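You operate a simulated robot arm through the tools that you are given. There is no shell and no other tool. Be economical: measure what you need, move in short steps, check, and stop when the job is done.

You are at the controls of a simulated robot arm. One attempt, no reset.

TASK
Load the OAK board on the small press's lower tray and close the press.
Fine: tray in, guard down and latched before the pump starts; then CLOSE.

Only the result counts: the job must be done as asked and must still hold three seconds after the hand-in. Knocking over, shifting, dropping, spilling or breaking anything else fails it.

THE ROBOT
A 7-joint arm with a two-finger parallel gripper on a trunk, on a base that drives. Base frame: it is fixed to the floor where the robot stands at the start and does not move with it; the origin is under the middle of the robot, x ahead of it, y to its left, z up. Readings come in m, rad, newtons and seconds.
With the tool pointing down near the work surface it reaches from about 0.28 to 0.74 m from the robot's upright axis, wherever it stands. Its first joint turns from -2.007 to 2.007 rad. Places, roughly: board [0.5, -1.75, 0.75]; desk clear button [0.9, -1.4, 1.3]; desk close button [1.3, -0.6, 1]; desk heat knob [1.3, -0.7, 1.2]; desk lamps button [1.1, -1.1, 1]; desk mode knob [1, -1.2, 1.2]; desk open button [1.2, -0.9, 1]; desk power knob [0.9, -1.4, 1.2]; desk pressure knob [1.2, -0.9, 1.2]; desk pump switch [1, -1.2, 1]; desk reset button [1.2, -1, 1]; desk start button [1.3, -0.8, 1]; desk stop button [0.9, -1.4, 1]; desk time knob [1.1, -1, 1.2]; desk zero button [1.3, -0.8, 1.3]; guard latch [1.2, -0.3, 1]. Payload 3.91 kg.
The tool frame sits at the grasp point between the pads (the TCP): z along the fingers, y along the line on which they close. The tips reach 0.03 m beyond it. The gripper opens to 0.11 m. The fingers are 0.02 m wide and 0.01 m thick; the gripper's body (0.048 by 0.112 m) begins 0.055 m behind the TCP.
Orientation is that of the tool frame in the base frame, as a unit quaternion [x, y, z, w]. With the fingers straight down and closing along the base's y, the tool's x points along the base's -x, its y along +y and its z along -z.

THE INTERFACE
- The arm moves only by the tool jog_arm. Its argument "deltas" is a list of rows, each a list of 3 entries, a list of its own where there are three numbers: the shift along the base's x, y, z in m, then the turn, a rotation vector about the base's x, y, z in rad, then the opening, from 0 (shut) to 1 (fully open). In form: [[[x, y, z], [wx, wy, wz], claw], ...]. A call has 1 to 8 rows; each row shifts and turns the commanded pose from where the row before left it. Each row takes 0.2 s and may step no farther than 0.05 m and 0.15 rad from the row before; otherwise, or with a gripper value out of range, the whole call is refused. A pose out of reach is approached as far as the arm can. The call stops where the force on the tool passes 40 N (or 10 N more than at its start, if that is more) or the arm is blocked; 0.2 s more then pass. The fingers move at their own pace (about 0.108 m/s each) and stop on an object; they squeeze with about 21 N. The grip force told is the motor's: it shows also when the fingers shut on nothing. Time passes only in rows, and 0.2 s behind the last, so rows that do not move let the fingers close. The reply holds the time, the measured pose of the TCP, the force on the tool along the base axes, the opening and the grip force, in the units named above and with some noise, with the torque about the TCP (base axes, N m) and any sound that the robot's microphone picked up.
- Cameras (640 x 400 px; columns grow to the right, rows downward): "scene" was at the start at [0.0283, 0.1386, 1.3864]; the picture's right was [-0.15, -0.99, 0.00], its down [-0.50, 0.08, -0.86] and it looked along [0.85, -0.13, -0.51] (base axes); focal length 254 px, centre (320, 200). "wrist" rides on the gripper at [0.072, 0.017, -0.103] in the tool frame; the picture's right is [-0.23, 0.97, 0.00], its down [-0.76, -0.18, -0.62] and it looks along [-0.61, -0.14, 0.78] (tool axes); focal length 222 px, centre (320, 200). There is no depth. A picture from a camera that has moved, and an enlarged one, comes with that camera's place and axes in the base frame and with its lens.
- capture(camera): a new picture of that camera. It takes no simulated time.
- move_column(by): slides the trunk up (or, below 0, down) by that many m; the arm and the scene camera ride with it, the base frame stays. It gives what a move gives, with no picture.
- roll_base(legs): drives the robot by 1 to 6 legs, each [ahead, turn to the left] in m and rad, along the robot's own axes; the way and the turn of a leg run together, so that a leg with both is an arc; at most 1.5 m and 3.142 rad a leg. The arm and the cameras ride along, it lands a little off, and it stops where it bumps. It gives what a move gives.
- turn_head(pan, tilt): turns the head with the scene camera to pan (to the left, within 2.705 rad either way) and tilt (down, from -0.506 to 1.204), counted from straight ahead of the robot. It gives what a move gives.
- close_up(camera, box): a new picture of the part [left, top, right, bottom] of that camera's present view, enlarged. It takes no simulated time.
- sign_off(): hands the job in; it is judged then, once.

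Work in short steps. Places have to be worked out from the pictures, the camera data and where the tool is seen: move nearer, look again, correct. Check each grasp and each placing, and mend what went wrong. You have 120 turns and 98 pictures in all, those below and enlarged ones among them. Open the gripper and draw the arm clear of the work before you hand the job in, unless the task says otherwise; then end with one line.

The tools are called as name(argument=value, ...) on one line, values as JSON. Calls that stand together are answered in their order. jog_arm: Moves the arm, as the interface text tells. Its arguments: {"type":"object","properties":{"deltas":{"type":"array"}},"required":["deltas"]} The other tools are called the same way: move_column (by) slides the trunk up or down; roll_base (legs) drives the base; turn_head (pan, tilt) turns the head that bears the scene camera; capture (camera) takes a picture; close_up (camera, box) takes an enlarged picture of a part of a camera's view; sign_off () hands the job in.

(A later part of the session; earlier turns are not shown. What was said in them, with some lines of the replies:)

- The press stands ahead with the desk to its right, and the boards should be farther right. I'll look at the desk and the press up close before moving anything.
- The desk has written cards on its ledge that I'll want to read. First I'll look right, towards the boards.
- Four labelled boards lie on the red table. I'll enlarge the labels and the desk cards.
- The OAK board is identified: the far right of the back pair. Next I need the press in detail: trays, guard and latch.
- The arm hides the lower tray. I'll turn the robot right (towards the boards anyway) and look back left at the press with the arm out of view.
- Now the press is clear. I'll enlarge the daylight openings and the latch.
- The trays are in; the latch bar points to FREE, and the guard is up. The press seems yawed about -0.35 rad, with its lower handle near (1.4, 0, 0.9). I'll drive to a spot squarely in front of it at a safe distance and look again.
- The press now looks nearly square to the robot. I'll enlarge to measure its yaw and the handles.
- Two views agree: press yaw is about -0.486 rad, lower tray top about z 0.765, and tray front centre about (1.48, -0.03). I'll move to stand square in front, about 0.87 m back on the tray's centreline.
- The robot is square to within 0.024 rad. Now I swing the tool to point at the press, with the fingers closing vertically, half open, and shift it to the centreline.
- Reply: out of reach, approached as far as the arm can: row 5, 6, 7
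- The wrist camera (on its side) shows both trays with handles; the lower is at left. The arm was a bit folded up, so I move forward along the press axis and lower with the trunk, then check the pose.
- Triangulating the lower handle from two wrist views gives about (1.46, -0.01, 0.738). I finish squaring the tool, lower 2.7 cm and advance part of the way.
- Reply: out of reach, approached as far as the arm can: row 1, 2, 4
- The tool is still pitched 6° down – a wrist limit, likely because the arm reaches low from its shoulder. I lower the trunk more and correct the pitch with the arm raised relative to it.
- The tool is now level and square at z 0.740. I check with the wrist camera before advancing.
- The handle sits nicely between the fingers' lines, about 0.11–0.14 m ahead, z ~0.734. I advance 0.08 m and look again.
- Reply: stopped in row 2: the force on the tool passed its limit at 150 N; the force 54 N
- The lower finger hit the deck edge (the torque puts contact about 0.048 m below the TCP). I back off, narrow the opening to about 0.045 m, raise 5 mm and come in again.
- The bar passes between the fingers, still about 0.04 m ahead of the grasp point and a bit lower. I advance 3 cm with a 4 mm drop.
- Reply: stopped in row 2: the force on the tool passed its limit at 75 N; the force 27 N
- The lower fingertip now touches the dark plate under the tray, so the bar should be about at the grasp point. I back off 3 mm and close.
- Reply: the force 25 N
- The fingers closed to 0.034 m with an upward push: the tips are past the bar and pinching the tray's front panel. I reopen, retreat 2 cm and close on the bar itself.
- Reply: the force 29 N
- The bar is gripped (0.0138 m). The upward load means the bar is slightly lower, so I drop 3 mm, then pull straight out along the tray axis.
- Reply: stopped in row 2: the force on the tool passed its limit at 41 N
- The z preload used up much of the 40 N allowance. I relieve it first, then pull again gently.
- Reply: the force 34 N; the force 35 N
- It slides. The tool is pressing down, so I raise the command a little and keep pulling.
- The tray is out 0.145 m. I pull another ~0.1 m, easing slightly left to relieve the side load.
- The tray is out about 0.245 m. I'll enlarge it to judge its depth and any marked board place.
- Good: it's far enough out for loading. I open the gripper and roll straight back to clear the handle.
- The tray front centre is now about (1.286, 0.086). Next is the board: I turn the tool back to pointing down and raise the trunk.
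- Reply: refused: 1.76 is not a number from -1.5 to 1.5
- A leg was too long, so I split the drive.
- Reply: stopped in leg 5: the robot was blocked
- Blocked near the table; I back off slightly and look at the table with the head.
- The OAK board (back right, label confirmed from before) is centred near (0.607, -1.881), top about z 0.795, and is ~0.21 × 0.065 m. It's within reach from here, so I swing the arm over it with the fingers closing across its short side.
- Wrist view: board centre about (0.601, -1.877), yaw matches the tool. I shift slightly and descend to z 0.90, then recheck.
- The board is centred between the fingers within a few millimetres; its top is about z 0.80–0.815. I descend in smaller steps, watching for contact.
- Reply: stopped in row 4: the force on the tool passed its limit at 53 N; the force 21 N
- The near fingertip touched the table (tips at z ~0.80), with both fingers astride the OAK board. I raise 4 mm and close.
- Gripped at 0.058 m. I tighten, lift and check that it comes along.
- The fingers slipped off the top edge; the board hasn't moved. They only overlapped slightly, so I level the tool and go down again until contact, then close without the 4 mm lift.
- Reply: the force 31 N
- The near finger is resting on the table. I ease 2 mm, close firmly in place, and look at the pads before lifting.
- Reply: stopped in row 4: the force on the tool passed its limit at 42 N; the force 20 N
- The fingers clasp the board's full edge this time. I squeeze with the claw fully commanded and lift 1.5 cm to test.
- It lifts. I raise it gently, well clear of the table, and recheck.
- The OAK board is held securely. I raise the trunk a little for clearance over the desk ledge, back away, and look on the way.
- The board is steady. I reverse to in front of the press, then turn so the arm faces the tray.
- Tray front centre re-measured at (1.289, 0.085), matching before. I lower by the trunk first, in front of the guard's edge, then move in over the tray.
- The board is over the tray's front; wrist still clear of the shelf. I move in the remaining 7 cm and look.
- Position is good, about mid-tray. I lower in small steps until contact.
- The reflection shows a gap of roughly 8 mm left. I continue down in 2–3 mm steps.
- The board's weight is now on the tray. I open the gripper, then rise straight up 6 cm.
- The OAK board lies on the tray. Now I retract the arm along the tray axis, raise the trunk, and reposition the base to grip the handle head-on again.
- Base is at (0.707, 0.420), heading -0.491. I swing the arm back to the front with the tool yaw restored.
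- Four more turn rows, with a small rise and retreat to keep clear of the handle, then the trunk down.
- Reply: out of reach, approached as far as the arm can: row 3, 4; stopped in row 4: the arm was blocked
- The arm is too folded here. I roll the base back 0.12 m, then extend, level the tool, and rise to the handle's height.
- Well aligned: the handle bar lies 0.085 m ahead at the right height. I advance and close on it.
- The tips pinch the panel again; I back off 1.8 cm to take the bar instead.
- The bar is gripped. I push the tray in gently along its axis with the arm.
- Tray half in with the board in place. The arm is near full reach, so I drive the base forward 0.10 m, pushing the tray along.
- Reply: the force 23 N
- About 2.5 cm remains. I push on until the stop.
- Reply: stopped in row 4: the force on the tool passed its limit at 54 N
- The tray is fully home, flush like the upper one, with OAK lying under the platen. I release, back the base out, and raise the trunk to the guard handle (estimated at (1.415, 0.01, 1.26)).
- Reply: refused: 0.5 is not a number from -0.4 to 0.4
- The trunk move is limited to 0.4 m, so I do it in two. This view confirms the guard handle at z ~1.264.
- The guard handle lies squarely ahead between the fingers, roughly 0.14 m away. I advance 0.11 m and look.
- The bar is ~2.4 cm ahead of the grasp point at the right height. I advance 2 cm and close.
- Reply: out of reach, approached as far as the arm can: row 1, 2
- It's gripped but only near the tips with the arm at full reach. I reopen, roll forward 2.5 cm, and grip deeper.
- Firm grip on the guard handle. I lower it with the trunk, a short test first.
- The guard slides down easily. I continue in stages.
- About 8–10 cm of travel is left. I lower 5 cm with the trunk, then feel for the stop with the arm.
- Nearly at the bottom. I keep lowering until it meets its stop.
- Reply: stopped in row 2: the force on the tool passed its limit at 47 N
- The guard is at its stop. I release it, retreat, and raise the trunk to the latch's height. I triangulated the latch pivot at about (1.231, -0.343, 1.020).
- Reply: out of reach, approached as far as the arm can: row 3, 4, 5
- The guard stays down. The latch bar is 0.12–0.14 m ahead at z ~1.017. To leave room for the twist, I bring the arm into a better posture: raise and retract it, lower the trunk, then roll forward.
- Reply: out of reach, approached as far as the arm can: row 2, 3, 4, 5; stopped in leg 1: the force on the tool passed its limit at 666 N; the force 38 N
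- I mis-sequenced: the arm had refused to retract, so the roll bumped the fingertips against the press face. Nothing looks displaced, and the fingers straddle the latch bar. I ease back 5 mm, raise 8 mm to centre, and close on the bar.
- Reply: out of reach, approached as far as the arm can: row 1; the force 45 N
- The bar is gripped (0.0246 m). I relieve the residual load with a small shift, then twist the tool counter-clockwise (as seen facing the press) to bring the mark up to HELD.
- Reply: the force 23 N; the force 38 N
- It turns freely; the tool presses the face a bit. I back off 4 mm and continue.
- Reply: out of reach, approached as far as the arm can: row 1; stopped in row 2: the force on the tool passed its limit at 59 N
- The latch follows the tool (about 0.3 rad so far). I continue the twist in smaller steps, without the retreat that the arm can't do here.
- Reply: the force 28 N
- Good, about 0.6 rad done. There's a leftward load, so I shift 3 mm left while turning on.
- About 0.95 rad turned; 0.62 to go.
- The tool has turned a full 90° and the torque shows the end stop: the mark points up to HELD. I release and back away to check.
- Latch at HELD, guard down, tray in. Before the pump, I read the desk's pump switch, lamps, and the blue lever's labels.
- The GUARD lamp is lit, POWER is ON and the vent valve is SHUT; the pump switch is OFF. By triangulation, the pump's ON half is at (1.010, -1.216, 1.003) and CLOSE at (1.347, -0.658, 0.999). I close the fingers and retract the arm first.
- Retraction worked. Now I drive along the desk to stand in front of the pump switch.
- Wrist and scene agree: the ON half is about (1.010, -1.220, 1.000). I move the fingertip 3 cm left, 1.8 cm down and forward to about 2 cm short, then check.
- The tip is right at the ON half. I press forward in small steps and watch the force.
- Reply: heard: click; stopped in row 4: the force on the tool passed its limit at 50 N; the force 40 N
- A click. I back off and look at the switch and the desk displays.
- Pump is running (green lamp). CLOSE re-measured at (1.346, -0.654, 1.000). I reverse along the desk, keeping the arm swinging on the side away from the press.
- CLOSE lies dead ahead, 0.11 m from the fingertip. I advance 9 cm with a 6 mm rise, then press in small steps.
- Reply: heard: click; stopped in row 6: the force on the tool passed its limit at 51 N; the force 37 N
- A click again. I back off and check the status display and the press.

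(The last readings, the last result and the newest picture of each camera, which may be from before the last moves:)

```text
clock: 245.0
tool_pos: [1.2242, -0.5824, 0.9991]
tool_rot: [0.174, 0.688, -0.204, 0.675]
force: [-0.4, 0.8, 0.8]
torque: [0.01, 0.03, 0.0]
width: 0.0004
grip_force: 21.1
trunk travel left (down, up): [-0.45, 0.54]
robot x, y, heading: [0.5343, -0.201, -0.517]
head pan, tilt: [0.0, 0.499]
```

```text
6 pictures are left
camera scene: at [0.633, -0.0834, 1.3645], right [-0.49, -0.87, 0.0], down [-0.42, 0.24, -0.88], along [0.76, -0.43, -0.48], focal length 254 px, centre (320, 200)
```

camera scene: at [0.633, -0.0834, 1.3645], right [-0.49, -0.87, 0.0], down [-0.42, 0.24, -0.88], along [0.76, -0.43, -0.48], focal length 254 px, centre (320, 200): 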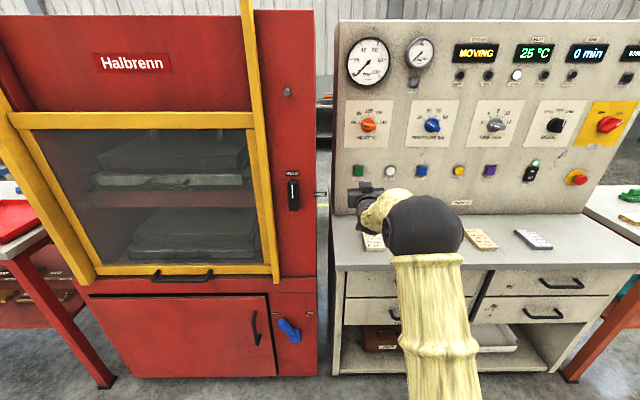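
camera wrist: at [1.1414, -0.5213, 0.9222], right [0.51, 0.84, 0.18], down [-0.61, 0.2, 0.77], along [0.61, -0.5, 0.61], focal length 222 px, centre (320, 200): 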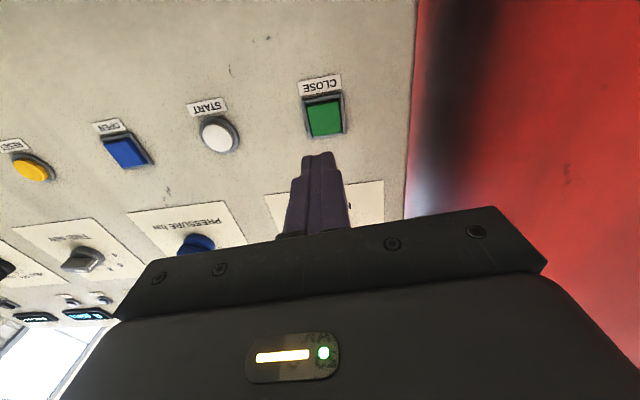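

Status MOVING: the platens are closing. I back the robot away, open the gripper, and then re-check.

roll_base(legs=[[-0.3, 0]])

jog_arm(deltas=[[[0, 0, 0], [0, 0, 0], 0.8], [[0, 0, 0], [0, 0, 0], 0.8], [[0, 0, 0], [0, 0, 0], 0.8], [[0, 0, 0], [0, 0, 0], 0.8], [[0, 0, 0], [0, 0, 0], 0.8], [[0, 0, 0], [0, 0, 0], 0.8], [[0, 0, 0], [0, 0, 0], 0.8], [[0, 0, 0], [0, 0, 0], 0.8]])

close_up(camera="scene", box=[40, 20, 560, 345])

```text
clock: 247.3
tool_pos: [0.9642, -0.4306, 0.9975]
tool_rot: [0.173, 0.688, -0.203, 0.675]
force: [0.7, -0.1, -0.6]
torque: [0.0, 0.02, -0.01]
width: 0.0
grip_force: 21.2
trunk travel left (down, up): [-0.45, 0.54]
robot x, y, heading: [0.2692, -0.0494, -0.51]
head pan, tilt: [0.0, 0.499]
```

```text
clock: 249.1
tool_pos: [0.9645, -0.4304, 0.9979]
tool_rot: [0.173, 0.688, -0.203, 0.675]
force: [0.1, 0.4, -0.2]
torque: [0.01, -0.03, -0.01]
width: 0.0881
grip_force: 0.1
trunk travel left (down, up): [-0.45, 0.54]
robot x, y, heading: [0.2677, -0.0528, -0.514]
head pan, tilt: [0.0, 0.499]
```

```text
1.23 times, centred on (300, 182) of scene
camera zoom: at [0.3704, 0.0654, 1.3645], right [-0.49, -0.87, 0.0], down [-0.42, 0.24, -0.88], along [0.76, -0.43, -0.48], focal length 313 px, centre (345, 222)
```

zoom: 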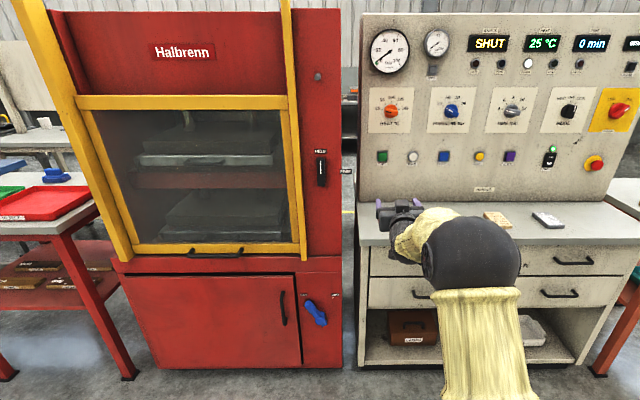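

Status SHUT. One last enlarged look at the lamps and the lower platen before handing in.

close_up(camera="scene", box=[330, 30, 560, 165])

close_up(camera="scene", box=[90, 90, 340, 240])

```text
2.78 times, centred on (445, 98) of scene
camera zoom: at [0.3704, 0.0654, 1.3645], right [-0.49, -0.87, 0.0], down [-0.42, 0.24, -0.88], along [0.76, -0.43, -0.48], focal length 707 px, centre (-28, 485)
```

zoom: 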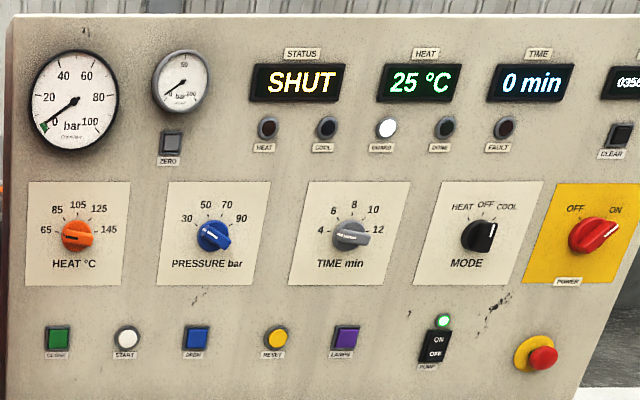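

```text
2.56 times, centred on (215, 165) of scene
camera zoom: at [0.3704, 0.0654, 1.3645], right [-0.49, -0.87, 0.0], down [-0.42, 0.24, -0.88], along [0.76, -0.43, -0.48], focal length 651 px, centre (589, 290)
```

zoom: 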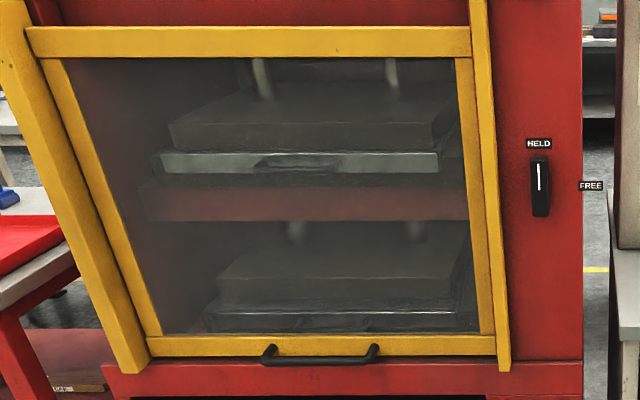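

The press is SHUT, with the guard latched, the pump on and no fault lamp. The arm is clear and the gripper open, so I hand in.

sign_off()

```text
The job is handed in.
```

The OAK board is on the lower tray with the tray in, the guard is down and latched (HELD), the pump was started after that, and CLOSE was pressed: the desk reads SHUT with no fault lamp. While reaching for the latch, the fingertips bumped the press face hard (666 N peak); nothing looked displaced in the pictures.
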